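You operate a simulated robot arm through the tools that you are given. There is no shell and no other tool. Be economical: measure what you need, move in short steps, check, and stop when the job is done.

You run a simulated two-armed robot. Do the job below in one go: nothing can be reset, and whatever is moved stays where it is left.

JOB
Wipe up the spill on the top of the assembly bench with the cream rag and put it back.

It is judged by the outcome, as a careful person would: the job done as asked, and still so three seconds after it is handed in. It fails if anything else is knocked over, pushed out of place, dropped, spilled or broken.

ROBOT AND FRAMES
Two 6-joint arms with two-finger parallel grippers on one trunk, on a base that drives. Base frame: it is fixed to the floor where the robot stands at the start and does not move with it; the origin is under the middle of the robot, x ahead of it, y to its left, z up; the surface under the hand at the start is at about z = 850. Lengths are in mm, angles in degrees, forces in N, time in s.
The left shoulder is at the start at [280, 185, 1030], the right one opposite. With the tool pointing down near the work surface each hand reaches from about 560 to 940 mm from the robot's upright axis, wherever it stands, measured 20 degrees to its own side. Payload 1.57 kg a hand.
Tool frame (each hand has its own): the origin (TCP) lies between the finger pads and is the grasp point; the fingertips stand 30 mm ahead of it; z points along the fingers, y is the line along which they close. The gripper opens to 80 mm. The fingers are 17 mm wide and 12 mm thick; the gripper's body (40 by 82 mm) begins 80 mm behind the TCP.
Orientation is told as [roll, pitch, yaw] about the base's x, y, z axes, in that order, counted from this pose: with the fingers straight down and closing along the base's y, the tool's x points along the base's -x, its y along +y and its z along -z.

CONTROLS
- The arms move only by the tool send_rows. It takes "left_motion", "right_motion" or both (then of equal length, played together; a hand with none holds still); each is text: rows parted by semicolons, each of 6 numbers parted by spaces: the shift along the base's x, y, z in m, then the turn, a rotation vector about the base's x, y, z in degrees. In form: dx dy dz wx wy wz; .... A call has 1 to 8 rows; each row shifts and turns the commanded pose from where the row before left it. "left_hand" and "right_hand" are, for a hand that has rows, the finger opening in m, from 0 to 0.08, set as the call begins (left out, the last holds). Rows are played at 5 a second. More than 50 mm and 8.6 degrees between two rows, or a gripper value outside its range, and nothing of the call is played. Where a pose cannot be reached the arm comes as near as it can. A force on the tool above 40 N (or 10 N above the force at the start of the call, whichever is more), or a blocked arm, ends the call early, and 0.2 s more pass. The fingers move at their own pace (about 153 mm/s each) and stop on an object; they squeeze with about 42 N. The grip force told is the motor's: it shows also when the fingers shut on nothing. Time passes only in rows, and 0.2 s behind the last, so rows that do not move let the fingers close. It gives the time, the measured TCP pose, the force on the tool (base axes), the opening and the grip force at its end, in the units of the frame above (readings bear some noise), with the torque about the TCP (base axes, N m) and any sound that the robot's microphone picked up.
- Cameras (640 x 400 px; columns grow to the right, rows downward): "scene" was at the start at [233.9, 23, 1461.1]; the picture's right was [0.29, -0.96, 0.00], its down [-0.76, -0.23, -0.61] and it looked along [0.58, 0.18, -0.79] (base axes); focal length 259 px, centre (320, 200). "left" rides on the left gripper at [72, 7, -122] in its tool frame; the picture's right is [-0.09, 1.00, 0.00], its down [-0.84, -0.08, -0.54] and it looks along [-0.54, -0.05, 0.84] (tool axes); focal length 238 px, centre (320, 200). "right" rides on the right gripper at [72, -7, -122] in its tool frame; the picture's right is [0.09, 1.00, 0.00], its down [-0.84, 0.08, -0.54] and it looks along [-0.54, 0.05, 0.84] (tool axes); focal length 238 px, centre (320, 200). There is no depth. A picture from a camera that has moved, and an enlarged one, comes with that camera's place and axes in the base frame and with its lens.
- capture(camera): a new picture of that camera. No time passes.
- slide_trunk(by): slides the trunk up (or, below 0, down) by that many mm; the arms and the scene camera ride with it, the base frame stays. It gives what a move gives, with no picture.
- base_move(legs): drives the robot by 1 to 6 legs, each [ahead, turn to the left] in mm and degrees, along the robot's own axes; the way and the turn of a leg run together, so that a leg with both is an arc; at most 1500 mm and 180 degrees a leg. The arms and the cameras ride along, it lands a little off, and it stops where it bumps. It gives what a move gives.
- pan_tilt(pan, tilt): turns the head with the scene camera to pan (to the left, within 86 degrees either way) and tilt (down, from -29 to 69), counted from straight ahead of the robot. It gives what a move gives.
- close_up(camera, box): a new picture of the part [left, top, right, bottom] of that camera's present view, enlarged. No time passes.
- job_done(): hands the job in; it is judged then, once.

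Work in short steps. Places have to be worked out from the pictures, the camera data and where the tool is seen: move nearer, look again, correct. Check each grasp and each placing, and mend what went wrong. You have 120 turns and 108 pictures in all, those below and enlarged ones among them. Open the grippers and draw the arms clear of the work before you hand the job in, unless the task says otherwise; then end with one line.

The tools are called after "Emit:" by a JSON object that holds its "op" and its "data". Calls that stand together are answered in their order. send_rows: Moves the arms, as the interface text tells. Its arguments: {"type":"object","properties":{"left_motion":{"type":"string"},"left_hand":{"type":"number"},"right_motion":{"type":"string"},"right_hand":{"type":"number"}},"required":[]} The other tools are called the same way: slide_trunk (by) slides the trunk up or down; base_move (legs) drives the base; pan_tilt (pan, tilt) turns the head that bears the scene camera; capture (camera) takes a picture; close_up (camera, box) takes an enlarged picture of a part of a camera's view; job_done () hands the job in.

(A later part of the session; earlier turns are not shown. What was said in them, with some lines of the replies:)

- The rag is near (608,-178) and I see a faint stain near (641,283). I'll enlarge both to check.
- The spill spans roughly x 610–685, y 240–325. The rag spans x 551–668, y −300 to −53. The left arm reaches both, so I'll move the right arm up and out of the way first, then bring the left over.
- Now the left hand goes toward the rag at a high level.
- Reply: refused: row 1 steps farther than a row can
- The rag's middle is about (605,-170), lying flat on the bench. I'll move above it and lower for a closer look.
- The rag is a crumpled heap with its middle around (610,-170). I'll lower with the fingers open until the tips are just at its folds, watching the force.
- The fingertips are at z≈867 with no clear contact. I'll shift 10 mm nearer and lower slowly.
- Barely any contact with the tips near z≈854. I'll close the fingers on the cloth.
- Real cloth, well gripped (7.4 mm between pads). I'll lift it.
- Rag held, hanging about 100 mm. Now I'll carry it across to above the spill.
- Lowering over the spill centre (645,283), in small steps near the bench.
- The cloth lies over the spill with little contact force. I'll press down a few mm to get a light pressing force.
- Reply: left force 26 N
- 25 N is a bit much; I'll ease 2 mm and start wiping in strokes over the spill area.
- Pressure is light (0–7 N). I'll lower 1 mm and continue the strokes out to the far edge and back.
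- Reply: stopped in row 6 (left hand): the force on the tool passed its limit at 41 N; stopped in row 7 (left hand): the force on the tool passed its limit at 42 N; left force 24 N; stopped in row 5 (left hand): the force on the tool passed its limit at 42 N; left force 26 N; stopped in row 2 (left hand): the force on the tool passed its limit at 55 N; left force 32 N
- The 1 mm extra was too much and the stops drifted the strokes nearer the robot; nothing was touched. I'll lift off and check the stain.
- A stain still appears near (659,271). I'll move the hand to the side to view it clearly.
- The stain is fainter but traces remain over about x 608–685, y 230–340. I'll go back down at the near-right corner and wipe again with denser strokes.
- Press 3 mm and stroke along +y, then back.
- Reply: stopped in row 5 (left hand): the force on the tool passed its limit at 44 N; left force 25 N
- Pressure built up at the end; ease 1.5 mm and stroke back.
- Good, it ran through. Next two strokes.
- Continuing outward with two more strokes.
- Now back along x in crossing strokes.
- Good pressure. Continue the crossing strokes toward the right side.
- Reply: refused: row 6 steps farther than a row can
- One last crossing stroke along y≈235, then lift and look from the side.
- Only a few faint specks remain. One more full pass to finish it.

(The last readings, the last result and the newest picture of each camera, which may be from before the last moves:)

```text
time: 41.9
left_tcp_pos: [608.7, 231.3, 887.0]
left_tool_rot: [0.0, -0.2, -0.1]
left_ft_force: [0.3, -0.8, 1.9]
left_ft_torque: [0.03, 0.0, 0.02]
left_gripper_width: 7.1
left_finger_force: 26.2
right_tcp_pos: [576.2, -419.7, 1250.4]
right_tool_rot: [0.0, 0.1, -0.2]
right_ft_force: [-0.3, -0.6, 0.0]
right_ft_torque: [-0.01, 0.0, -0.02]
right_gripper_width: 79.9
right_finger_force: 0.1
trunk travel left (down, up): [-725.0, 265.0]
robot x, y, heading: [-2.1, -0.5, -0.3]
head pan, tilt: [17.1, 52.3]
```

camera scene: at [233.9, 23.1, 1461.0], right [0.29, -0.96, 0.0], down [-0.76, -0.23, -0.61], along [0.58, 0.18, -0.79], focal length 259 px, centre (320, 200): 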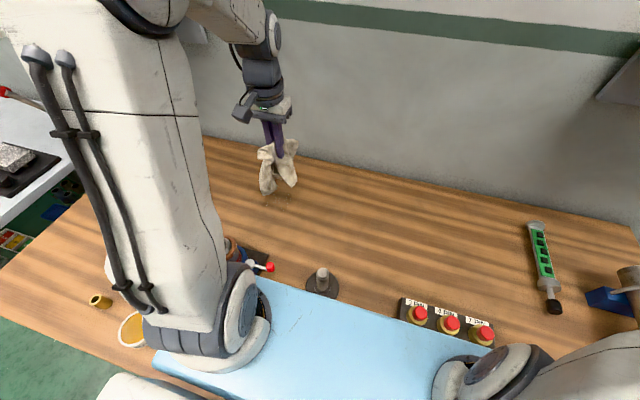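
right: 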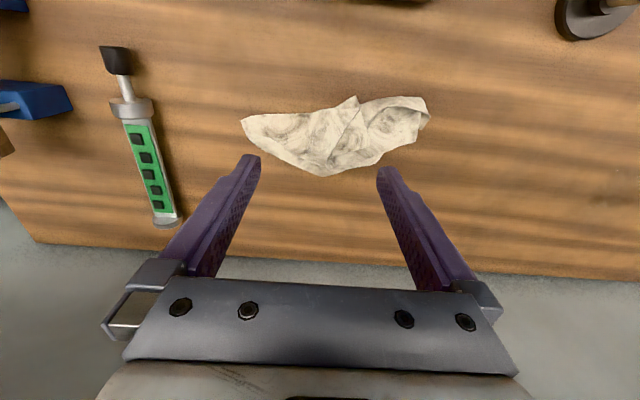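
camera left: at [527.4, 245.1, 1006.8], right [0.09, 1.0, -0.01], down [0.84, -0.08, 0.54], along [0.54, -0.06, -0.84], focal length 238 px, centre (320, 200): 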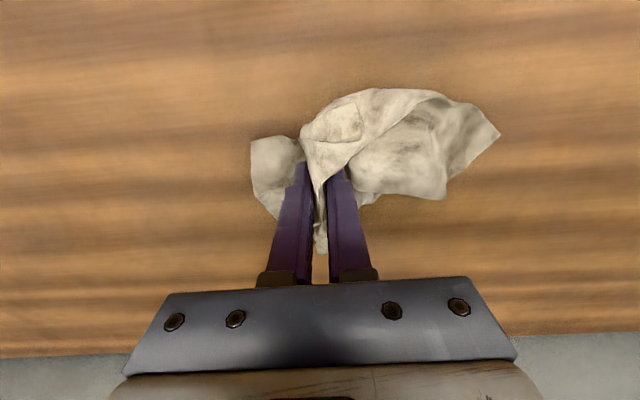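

Stroke with z lowered by 2.5 mm.

Emit:
{"op": "send_rows", "data": {"left_motion": "0 0.04 -0.0025 0 0 0;0 0.04 0 0 0 0;0 0.035 0 0 0 0;0.015 0 0 0 0 0;0 -0.04 0 0 0 0;0 -0.04 0 0 0 0;0 -0.035 0 0 0 0;0.015 0 0 0 0 0"}}

```text
time: 43.7
left_tcp_pos: [638.5, 229.5, 885.2]
left_tool_rot: [0.0, -0.2, -0.1]
left_ft_force: [-0.1, 0.3, -0.5]
left_ft_torque: [0.02, -0.04, 0.03]
left_gripper_width: 7.0
left_finger_force: 26.3
right_tcp_pos: [574.1, -421.3, 1250.1]
right_tool_rot: [-0.1, 0.1, -0.1]
right_ft_force: [0.3, 0.2, 0.2]
right_ft_torque: [0.02, -0.01, -0.01]
right_gripper_width: 80.1
right_finger_force: 0.0
trunk travel left (down, up): [-725.0, 265.0]
robot x, y, heading: [-0.7, 1.5, -0.1]
head pan, tilt: [17.1, 52.3]
```

No pressure here, so 1 mm lower and go on.

Emit:
{"op": "send_rows", "data": {"left_motion": "0 0.04 -0.001 0 0 0;0 0.04 0 0 0 0;0 0.035 0 0 0 0;0.015 0 0 0 0 0;0 -0.04 0 0 0 0;0 -0.04 0 0 0 0;0 -0.035 0 0 0 0;0.015 0 0 0 0 0"}}

```text
time: 45.5
left_tcp_pos: [671.0, 232.7, 884.2]
left_tool_rot: [0.0, -0.2, 0.0]
left_ft_force: [-1.0, 0.5, 2.3]
left_ft_torque: [0.0, 0.01, -0.01]
left_gripper_width: 7.1
left_finger_force: 26.5
right_tcp_pos: [575.8, -421.5, 1251.0]
right_tool_rot: [0.1, -0.1, 0.0]
right_ft_force: [0.2, -0.6, -0.4]
right_ft_torque: [0.0, 0.0, -0.02]
right_gripper_width: 79.8
right_finger_force: 0.1
trunk travel left (down, up): [-725.0, 265.0]
robot x, y, heading: [0.0, 0.2, -0.3]
head pan, tilt: [17.1, 52.3]
```

Far strokes now, then crossing strokes back.

Emit:
{"op": "send_rows", "data": {"left_motion": "0 0.04 0 0 0 0;0 0.04 0 0 0 0;0 0.035 0 0 0 0;0.015 0 0 0 0 0;0 -0.04 0 0 0 0;0 -0.04 0 0 0 0;0 -0.035 0 0 0 0;-0.03 0.01 0 0 0 0"}}

Emit:
{"op": "send_rows", "data": {"left_motion": "-0.03 0 0 0 0 0;-0.025 0 0 0 0 0;0 0.02 0 0 0 0;0.03 0 0 0 0 0;0.03 0 0 0 0 0;0.02 0 0 0 0 0;0 0.02 0 0 0 0;-0.03 0 0 0 0 0"}}

```text
time: 47.3
left_tcp_pos: [650.6, 241.1, 884.9]
left_tool_rot: [0.0, -0.3, 0.0]
left_ft_force: [0.9, 0.9, 2.5]
left_ft_torque: [0.02, -0.03, -0.02]
left_gripper_width: 7.1
left_finger_force: 26.5
right_tcp_pos: [575.2, -422.2, 1250.2]
right_tool_rot: [-0.1, 0.0, -0.1]
right_ft_force: [0.3, -0.9, -0.6]
right_ft_torque: [0.0, 0.0, 0.02]
right_gripper_width: 80.0
right_finger_force: 0.0
trunk travel left (down, up): [-725.0, 265.0]
robot x, y, heading: [-1.7, 0.6, -0.1]
head pan, tilt: [17.1, 52.3]
```

```text
time: 49.1
left_tcp_pos: [651.7, 283.3, 883.7]
left_tool_rot: [0.1, -0.6, -0.1]
left_ft_force: [6.0, 0.0, 23.8]
left_ft_torque: [-0.01, -0.34, 0.0]
left_gripper_width: 7.0
left_finger_force: 26.9
right_tcp_pos: [575.1, -420.5, 1251.2]
right_tool_rot: [0.0, 0.0, -0.1]
right_ft_force: [0.4, 0.2, -0.9]
right_ft_torque: [-0.02, 0.03, -0.01]
right_gripper_width: 80.0
right_finger_force: 0.0
trunk travel left (down, up): [-725.0, 265.0]
robot x, y, heading: [0.2, 2.8, 0.1]
head pan, tilt: [17.1, 52.3]
```

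A touch up (0.7 mm) and finish the crossing strokes.

Emit:
{"op": "send_rows", "data": {"left_motion": "-0.025 0 0.0007 0 0 0;-0.025 0 0 0 0 0;0 0.02 0 0 0 0;0.03 0 0 0 0 0;0.03 0 0 0 0 0;0.02 0 0 0 0 0;0 0.02 0 0 0 0;-0.03 0 0 0 0 0"}}

Emit:
{"op": "send_rows", "data": {"left_motion": "-0.03 0 0 0 0 0;-0.02 0 0 0 0 0;0 0.02 0 0 0 0;0.03 0 0 0 0 0;0.03 0 0 0 0 0;0 0 0.04 0 0 0;0 0 0.04 0 0 0;0 0 0.04 0 0 0"}}

Emit:
{"op": "send_rows", "data": {"left_motion": "-0.015 -0.04 0.02 0 0 0;-0.015 -0.045 0.01 0 0 0;-0.015 -0.045 0.01 0 0 0;0 -0.045 0 0 0 0;0 -0.02 0 0 0 0;0 0 0 0 0 0"}}

Emit:
{"op": "close_up", "data": {"camera": "left", "box": [320, 50, 560, 200]}}

Emit:
{"op": "close_up", "data": {"camera": "scene", "box": [200, 130, 360, 250]}}

```text
time: 50.9
left_tcp_pos: [650.4, 320.2, 885.0]
left_tool_rot: [0.0, -0.1, 0.0]
left_ft_force: [-0.2, 0.7, 0.5]
left_ft_torque: [0.01, -0.02, -0.04]
left_gripper_width: 6.8
left_finger_force: 26.5
right_tcp_pos: [575.3, -419.9, 1250.9]
right_tool_rot: [0.0, 0.0, -0.1]
right_ft_force: [0.1, 0.7, 0.1]
right_ft_torque: [0.0, 0.05, 0.02]
right_gripper_width: 79.9
right_finger_force: 0.1
trunk travel left (down, up): [-725.0, 265.0]
robot x, y, heading: [0.5, 1.3, -0.1]
head pan, tilt: [17.1, 52.3]
```

```text
time: 52.7
left_tcp_pos: [659.7, 339.6, 1006.6]
left_tool_rot: [0.0, -0.1, -0.2]
left_ft_force: [0.1, -0.2, 0.1]
left_ft_torque: [0.0, 0.0, 0.0]
left_gripper_width: 7.1
left_finger_force: 26.2
right_tcp_pos: [576.5, -420.2, 1250.3]
right_tool_rot: [0.0, 0.0, -0.1]
right_ft_force: [-0.3, 0.4, 0.0]
right_ft_torque: [-0.02, 0.02, 0.01]
right_gripper_width: 80.1
right_finger_force: 0.1
trunk travel left (down, up): [-725.0, 265.0]
robot x, y, heading: [0.6, -4.0, -0.1]
head pan, tilt: [17.1, 52.3]
```

```text
time: 54.1
left_tcp_pos: [615.6, 143.4, 1042.4]
left_tool_rot: [0.1, -0.3, -0.1]
left_ft_force: [-0.3, -0.4, 0.6]
left_ft_torque: [0.05, -0.01, 0.01]
left_gripper_width: 7.3
left_finger_force: 26.1
right_tcp_pos: [575.7, -419.8, 1250.5]
right_tool_rot: [0.0, 0.0, -0.1]
right_ft_force: [-0.8, 0.6, 0.2]
right_ft_torque: [0.04, 0.01, 0.01]
right_gripper_width: 80.2
right_finger_force: 0.1
trunk travel left (down, up): [-725.0, 265.0]
robot x, y, heading: [-7.4, 0.6, 0.2]
head pan, tilt: [17.1, 52.3]
```

```text
2.67 times, centred on (440, 125) of left
camera zoom: at [543.7, 150.1, 1164.6], right [0.09, 1.0, 0.0], down [0.84, -0.08, 0.54], along [0.54, -0.05, -0.84], focal length 636 px, centre (0, 400)
```

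zoom: 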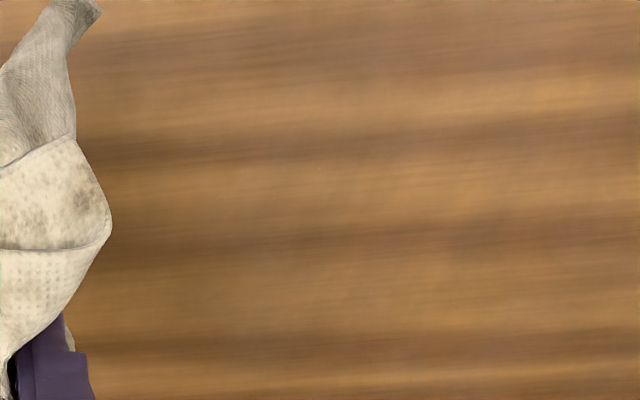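

```text
3.33 times, centred on (280, 190) of scene
camera zoom: at [234.0, 22.4, 1461.1], right [0.29, -0.96, 0.0], down [-0.76, -0.23, -0.61], along [0.58, 0.18, -0.79], focal length 862 px, centre (453, 233)
```

zoom: 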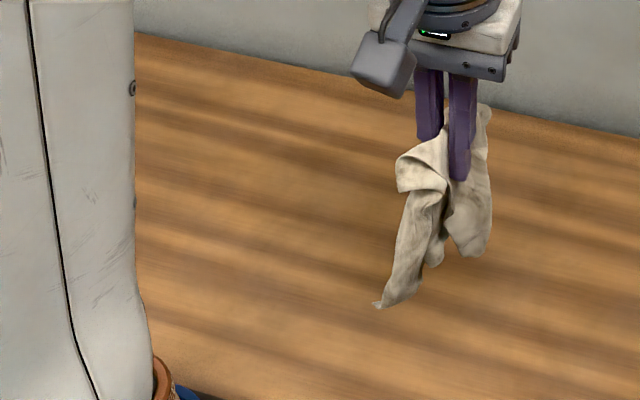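

The bench is clean there. Now I'll carry the rag back to where it was grasped, (600,-170).

Emit:
{"op": "send_rows", "data": {"left_motion": "0 -0.045 0.01 0 0 0;0 -0.045 0.01 0 0 0;-0.005 -0.045 0.005 0 0 0;-0.005 -0.045 0 0 0 0;-0.005 -0.045 0 0 0 0;0 -0.045 0 0 0 0;0 -0.044 0 0 0 0;0 0 0 0 0 0"}}

Emit:
{"op": "send_rows", "data": {"left_motion": "0 0 -0.04 0 0 0;0 0 -0.04 0 0 0;0 0 -0.04 0 0 0;0 0 -0.03 0 0 0;0 0 -0.02 0 0 0;0 0 0 0 0 0"}}

Emit:
{"op": "capture", "data": {"camera": "left"}}

Emit:
{"op": "capture", "data": {"camera": "scene"}}

```text
time: 55.9
left_tcp_pos: [596.3, -163.1, 1067.1]
left_tool_rot: [0.0, -0.1, -0.1]
left_ft_force: [-0.3, -0.2, -0.2]
left_ft_torque: [0.0, -0.01, 0.0]
left_gripper_width: 7.2
left_finger_force: 26.5
right_tcp_pos: [575.9, -421.1, 1249.6]
right_tool_rot: [-0.1, 0.0, 0.0]
right_ft_force: [-0.6, 0.4, 0.1]
right_ft_torque: [0.01, -0.01, 0.01]
right_gripper_width: 80.1
right_finger_force: 0.0
trunk travel left (down, up): [-725.0, 265.0]
robot x, y, heading: [-0.7, 0.3, -0.1]
head pan, tilt: [17.1, 52.3]
```

```text
time: 57.3
left_tcp_pos: [597.6, -167.1, 898.6]
left_tool_rot: [0.0, 0.0, 0.0]
left_ft_force: [0.3, 0.2, -0.1]
left_ft_torque: [0.0, -0.02, -0.01]
left_gripper_width: 7.3
left_finger_force: 26.6
right_tcp_pos: [576.2, -419.9, 1250.7]
right_tool_rot: [0.0, 0.0, -0.1]
right_ft_force: [-1.0, 0.9, 0.3]
right_ft_torque: [-0.01, -0.03, -0.04]
right_gripper_width: 80.0
right_finger_force: 0.0
trunk travel left (down, up): [-725.0, 265.0]
robot x, y, heading: [1.5, 0.7, -0.3]
head pan, tilt: [17.1, 52.3]
```

```text
76 pictures are left
camera left: at [525.8, -160.6, 1020.3], right [0.09, 1.0, 0.0], down [0.84, -0.08, 0.54], along [0.54, -0.05, -0.84], focal length 238 px, centre (320, 200)
```

left: 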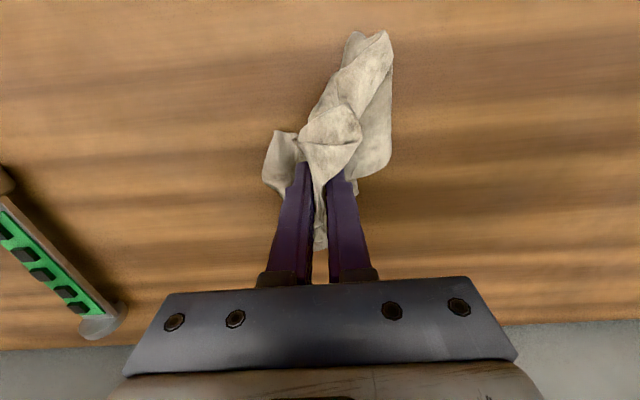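

```text
75 pictures are left
camera scene: at [234.0, 22.3, 1461.0], right [0.29, -0.96, 0.0], down [-0.76, -0.23, -0.61], along [0.58, 0.18, -0.79], focal length 259 px, centre (320, 200)
```

scene: 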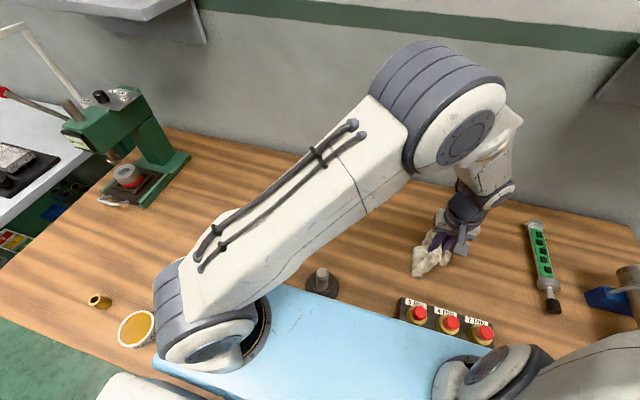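

The rag's tails hang toward the robot, so I'll shift 18 mm forward so its middle lands at (603,-172), lower to just touching, then open.

Emit:
{"op": "send_rows", "data": {"left_motion": "0.018 -0.005 0 0 0 0;0 0 -0.006 0 0 0;0 0 -0.006 0 0 0;0 0 0 0 0 0"}}

Emit:
{"op": "send_rows", "data": {"left_motion": "0 0 0 0 0 0;0 0 0 0 0 0;0 0 0 0 0 0;0 0 0 0 0 0", "left_hand": 0.08}}

Emit:
{"op": "capture", "data": {"camera": "left"}}

```text
time: 58.3
left_tcp_pos: [615.6, -174.5, 886.1]
left_tool_rot: [0.0, -0.2, -0.1]
left_ft_force: [-0.8, 1.1, 1.8]
left_ft_torque: [0.01, 0.04, -0.04]
left_gripper_width: 7.1
left_finger_force: 26.7
right_tcp_pos: [575.8, -420.5, 1250.4]
right_tool_rot: [0.0, 0.0, -0.1]
right_ft_force: [-0.5, 0.4, 0.5]
right_ft_torque: [0.0, 0.01, 0.04]
right_gripper_width: 80.0
right_finger_force: 0.0
trunk travel left (down, up): [-725.0, 265.0]
robot x, y, heading: [-2.1, 1.1, -0.3]
head pan, tilt: [17.1, 52.3]
```

```text
time: 59.3
left_tcp_pos: [617.2, -174.4, 886.3]
left_tool_rot: [0.0, -0.3, -0.1]
left_ft_force: [-0.4, 0.9, 1.6]
left_ft_torque: [0.0, -0.02, 0.01]
left_gripper_width: 79.5
left_finger_force: 0.0
right_tcp_pos: [575.0, -420.5, 1251.0]
right_tool_rot: [0.0, 0.0, -0.1]
right_ft_force: [-0.4, -0.6, 0.4]
right_ft_torque: [-0.03, 0.0, 0.03]
right_gripper_width: 80.2
right_finger_force: 0.1
trunk travel left (down, up): [-725.0, 265.0]
robot x, y, heading: [-1.2, -2.7, -0.1]
head pan, tilt: [17.1, 52.3]
```

```text
74 pictures are left
camera left: at [544.5, -167.6, 1008.0], right [0.09, 1.0, 0.0], down [0.84, -0.08, 0.54], along [0.54, -0.05, -0.84], focal length 238 px, centre (320, 200)
```

left: 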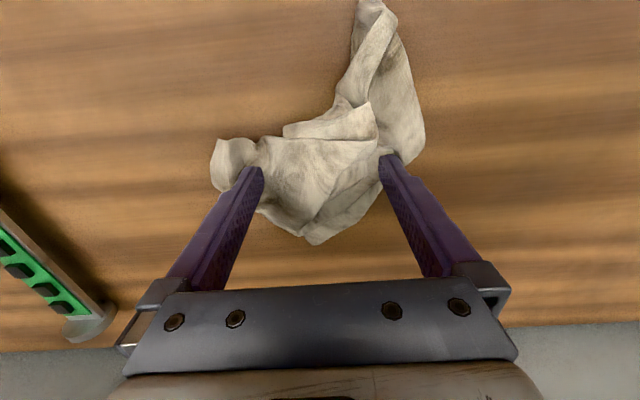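

The fingers are free of the cloth. I'll lift straight up and check where the rag lies.

Emit:
{"op": "send_rows", "data": {"left_motion": "0 0 0.01 0 0 0;0 0 0.02 0 0 0;0 0 0.04 0 0 0;0 0 0.05 0 0 0;0 0 0.05 0 0 0;0 0 0.05 0 0 0"}}

Emit:
{"op": "capture", "data": {"camera": "left"}}

Emit:
{"op": "capture", "data": {"camera": "scene"}}

```text
time: 60.7
left_tcp_pos: [619.2, -174.3, 1107.3]
left_tool_rot: [0.0, -0.2, -0.1]
left_ft_force: [-1.0, 0.5, 0.2]
left_ft_torque: [0.02, -0.01, 0.02]
left_gripper_width: 79.9
left_finger_force: 0.0
right_tcp_pos: [574.5, -420.2, 1250.2]
right_tool_rot: [0.0, -0.1, -0.1]
right_ft_force: [0.4, 0.4, 0.1]
right_ft_torque: [0.0, 0.01, -0.02]
right_gripper_width: 79.9
right_finger_force: 0.1
trunk travel left (down, up): [-725.0, 265.0]
robot x, y, heading: [1.6, -2.4, -0.1]
head pan, tilt: [17.1, 52.3]
```

```text
73 pictures are left
camera left: at [548.0, -167.4, 1229.3], right [0.09, 1.0, 0.0], down [0.84, -0.08, 0.54], along [0.54, -0.05, -0.84], focal length 238 px, centre (320, 200)
```

left: 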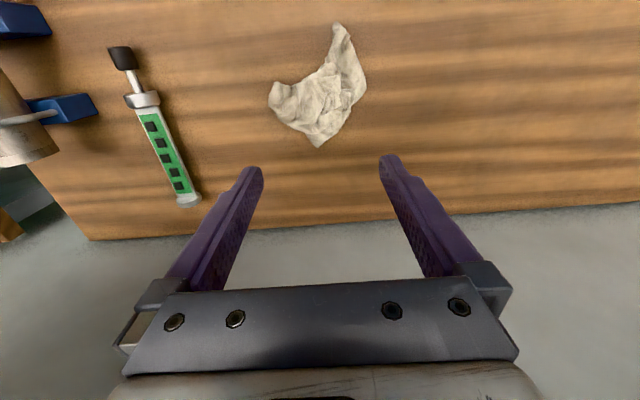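

```text
72 pictures are left
camera scene: at [234.0, 22.4, 1461.0], right [0.29, -0.96, 0.0], down [-0.76, -0.23, -0.61], along [0.58, 0.18, -0.79], focal length 259 px, centre (320, 200)
```

scene: 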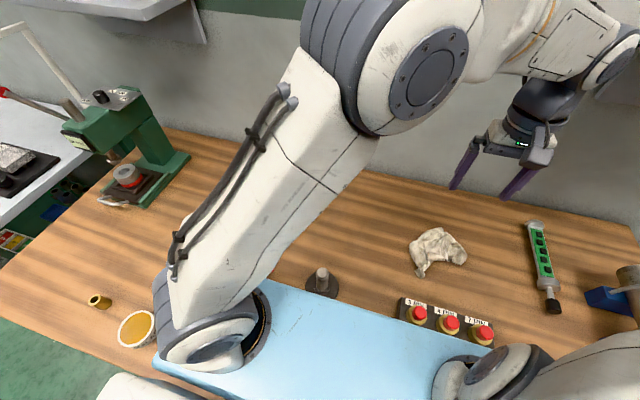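

The rag lies with its middle at about (606,-170), as at the start. I'll draw the left arm back to its starting side and check the bench one last time.

Emit:
{"op": "send_rows", "data": {"left_motion": "0 0.045 0.01 0 0 0;0 0.048 0.01 0 0 0;0 0.048 0.01 0 0 0;-0.01 0.048 0 0 0 0;-0.01 0.048 0 0 0 0;-0.01 0.048 0 0 0 0;-0.01 0.048 0 0 0 0;-0.01 0.048 0 0 0 0"}}

Emit:
{"op": "send_rows", "data": {"left_motion": "-0.01 0.045 0 0 0 0;-0.01 0.045 0 0 0 0;-0.01 0.015 0 0 0 0;-0.01 0 0 0 0 0;0 0 0 0 0 0"}}

Emit:
{"op": "capture", "data": {"camera": "left"}}

Emit:
{"op": "close_up", "data": {"camera": "left", "box": [220, 90, 420, 215]}}

Emit:
{"op": "capture", "data": {"camera": "scene"}}

```text
time: 62.5
left_tcp_pos: [565.1, 209.3, 1139.9]
left_tool_rot: [0.0, -0.2, -0.1]
left_ft_force: [-0.1, -1.0, 0.0]
left_ft_torque: [0.02, -0.03, 0.01]
left_gripper_width: 79.9
left_finger_force: 0.0
right_tcp_pos: [575.2, -421.5, 1251.1]
right_tool_rot: [0.0, 0.1, -0.1]
right_ft_force: [0.1, -0.1, -0.5]
right_ft_torque: [-0.02, -0.02, 0.0]
right_gripper_width: 79.9
right_finger_force: 0.1
trunk travel left (down, up): [-725.0, 265.0]
robot x, y, heading: [0.2, 1.9, 0.2]
head pan, tilt: [17.1, 52.3]
```

```text
time: 63.7
left_tcp_pos: [526.4, 315.1, 1138.2]
left_tool_rot: [0.0, -0.2, -0.1]
left_ft_force: [0.7, 1.1, 0.0]
left_ft_torque: [0.01, 0.0, -0.01]
left_gripper_width: 80.1
left_finger_force: 0.1
right_tcp_pos: [575.4, -419.7, 1251.3]
right_tool_rot: [-0.1, 0.0, 0.0]
right_ft_force: [-0.3, -0.5, -0.6]
right_ft_torque: [0.03, 0.0, -0.01]
right_gripper_width: 79.8
right_finger_force: 0.0
trunk travel left (down, up): [-725.0, 265.0]
robot x, y, heading: [0.7, 0.5, 0.0]
head pan, tilt: [17.1, 52.3]
```

```text
71 pictures are left
camera left: at [454.6, 322.5, 1260.3], right [0.09, 1.0, 0.0], down [0.84, -0.08, 0.54], along [0.54, -0.05, -0.84], focal length 238 px, centre (320, 200)
```

left: 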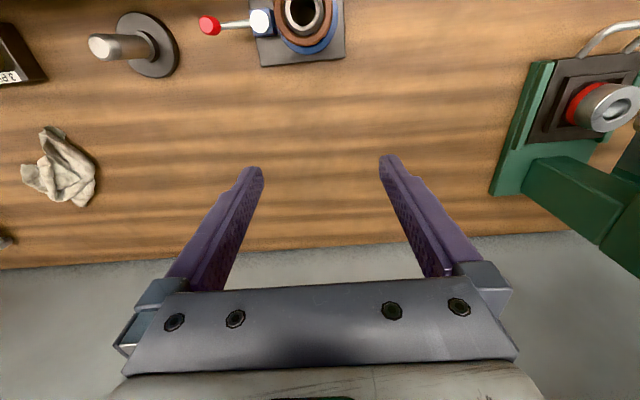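

```text
3.20 times, centred on (320, 152) of left
camera zoom: at [454.6, 322.5, 1260.3], right [0.09, 1.0, 0.0], down [0.84, -0.08, 0.54], along [0.54, -0.05, -0.84], focal length 763 px, centre (320, 352)
```

zoom: 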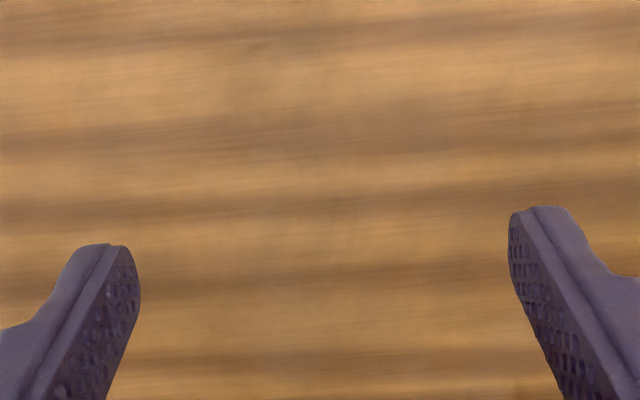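

```text
69 pictures are left
camera scene: at [233.9, 22.4, 1461.1], right [0.29, -0.96, 0.0], down [-0.76, -0.23, -0.61], along [0.58, 0.18, -0.79], focal length 259 px, centre (320, 200)
```

scene: 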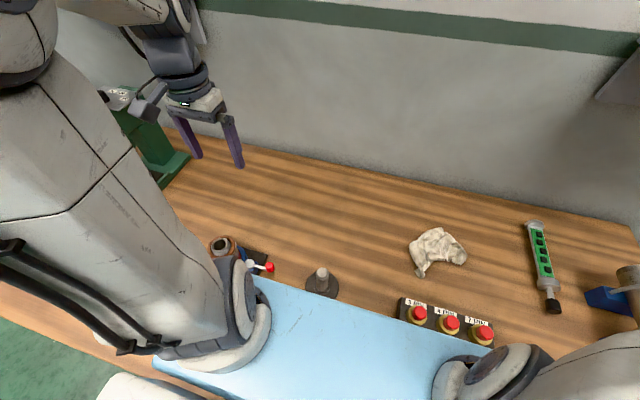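

The spill place is clean; a very faint patch near (540,268) deserves a closer look.

Emit:
{"op": "close_up", "data": {"camera": "left", "box": [260, 70, 360, 133]}}

Emit:
{"op": "close_up", "data": {"camera": "left", "box": [260, 120, 380, 195]}}

```text
6.35 times, centred on (310, 102) of left
camera zoom: at [454.6, 322.5, 1260.3], right [0.09, 1.0, 0.0], down [0.84, -0.08, 0.54], along [0.54, -0.05, -0.84], focal length 1513 px, centre (384, 825)
```

zoom: 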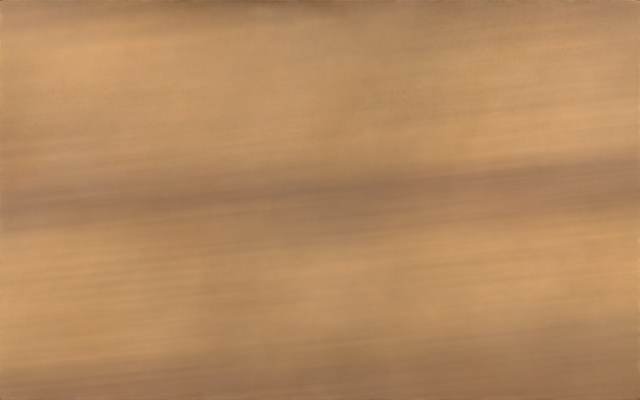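

```text
5.33 times, centred on (320, 158) of left
camera zoom: at [454.6, 322.5, 1260.3], right [0.09, 1.0, 0.0], down [0.84, -0.08, 0.54], along [0.54, -0.05, -0.84], focal length 1271 px, centre (320, 427)
```

zoom: 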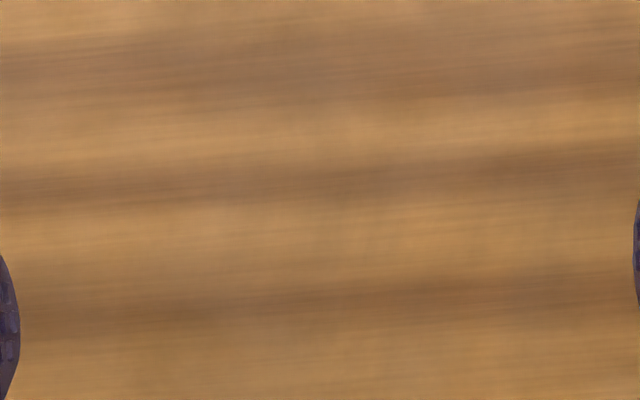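

Only wood grain is visible, the rag is back, grippers are open and the arms clear. I'm handing it in.

Emit:
{"op": "job_done", "data": {}}

```text
The job is handed in.
```

I wiped the spill off the bench with the cream rag. The last close-ups show only wood grain there. The rag is back with its middle where it was, though it now lies bunched differently. Nothing else was touched that I could see, and both grippers are open with the arms clear.
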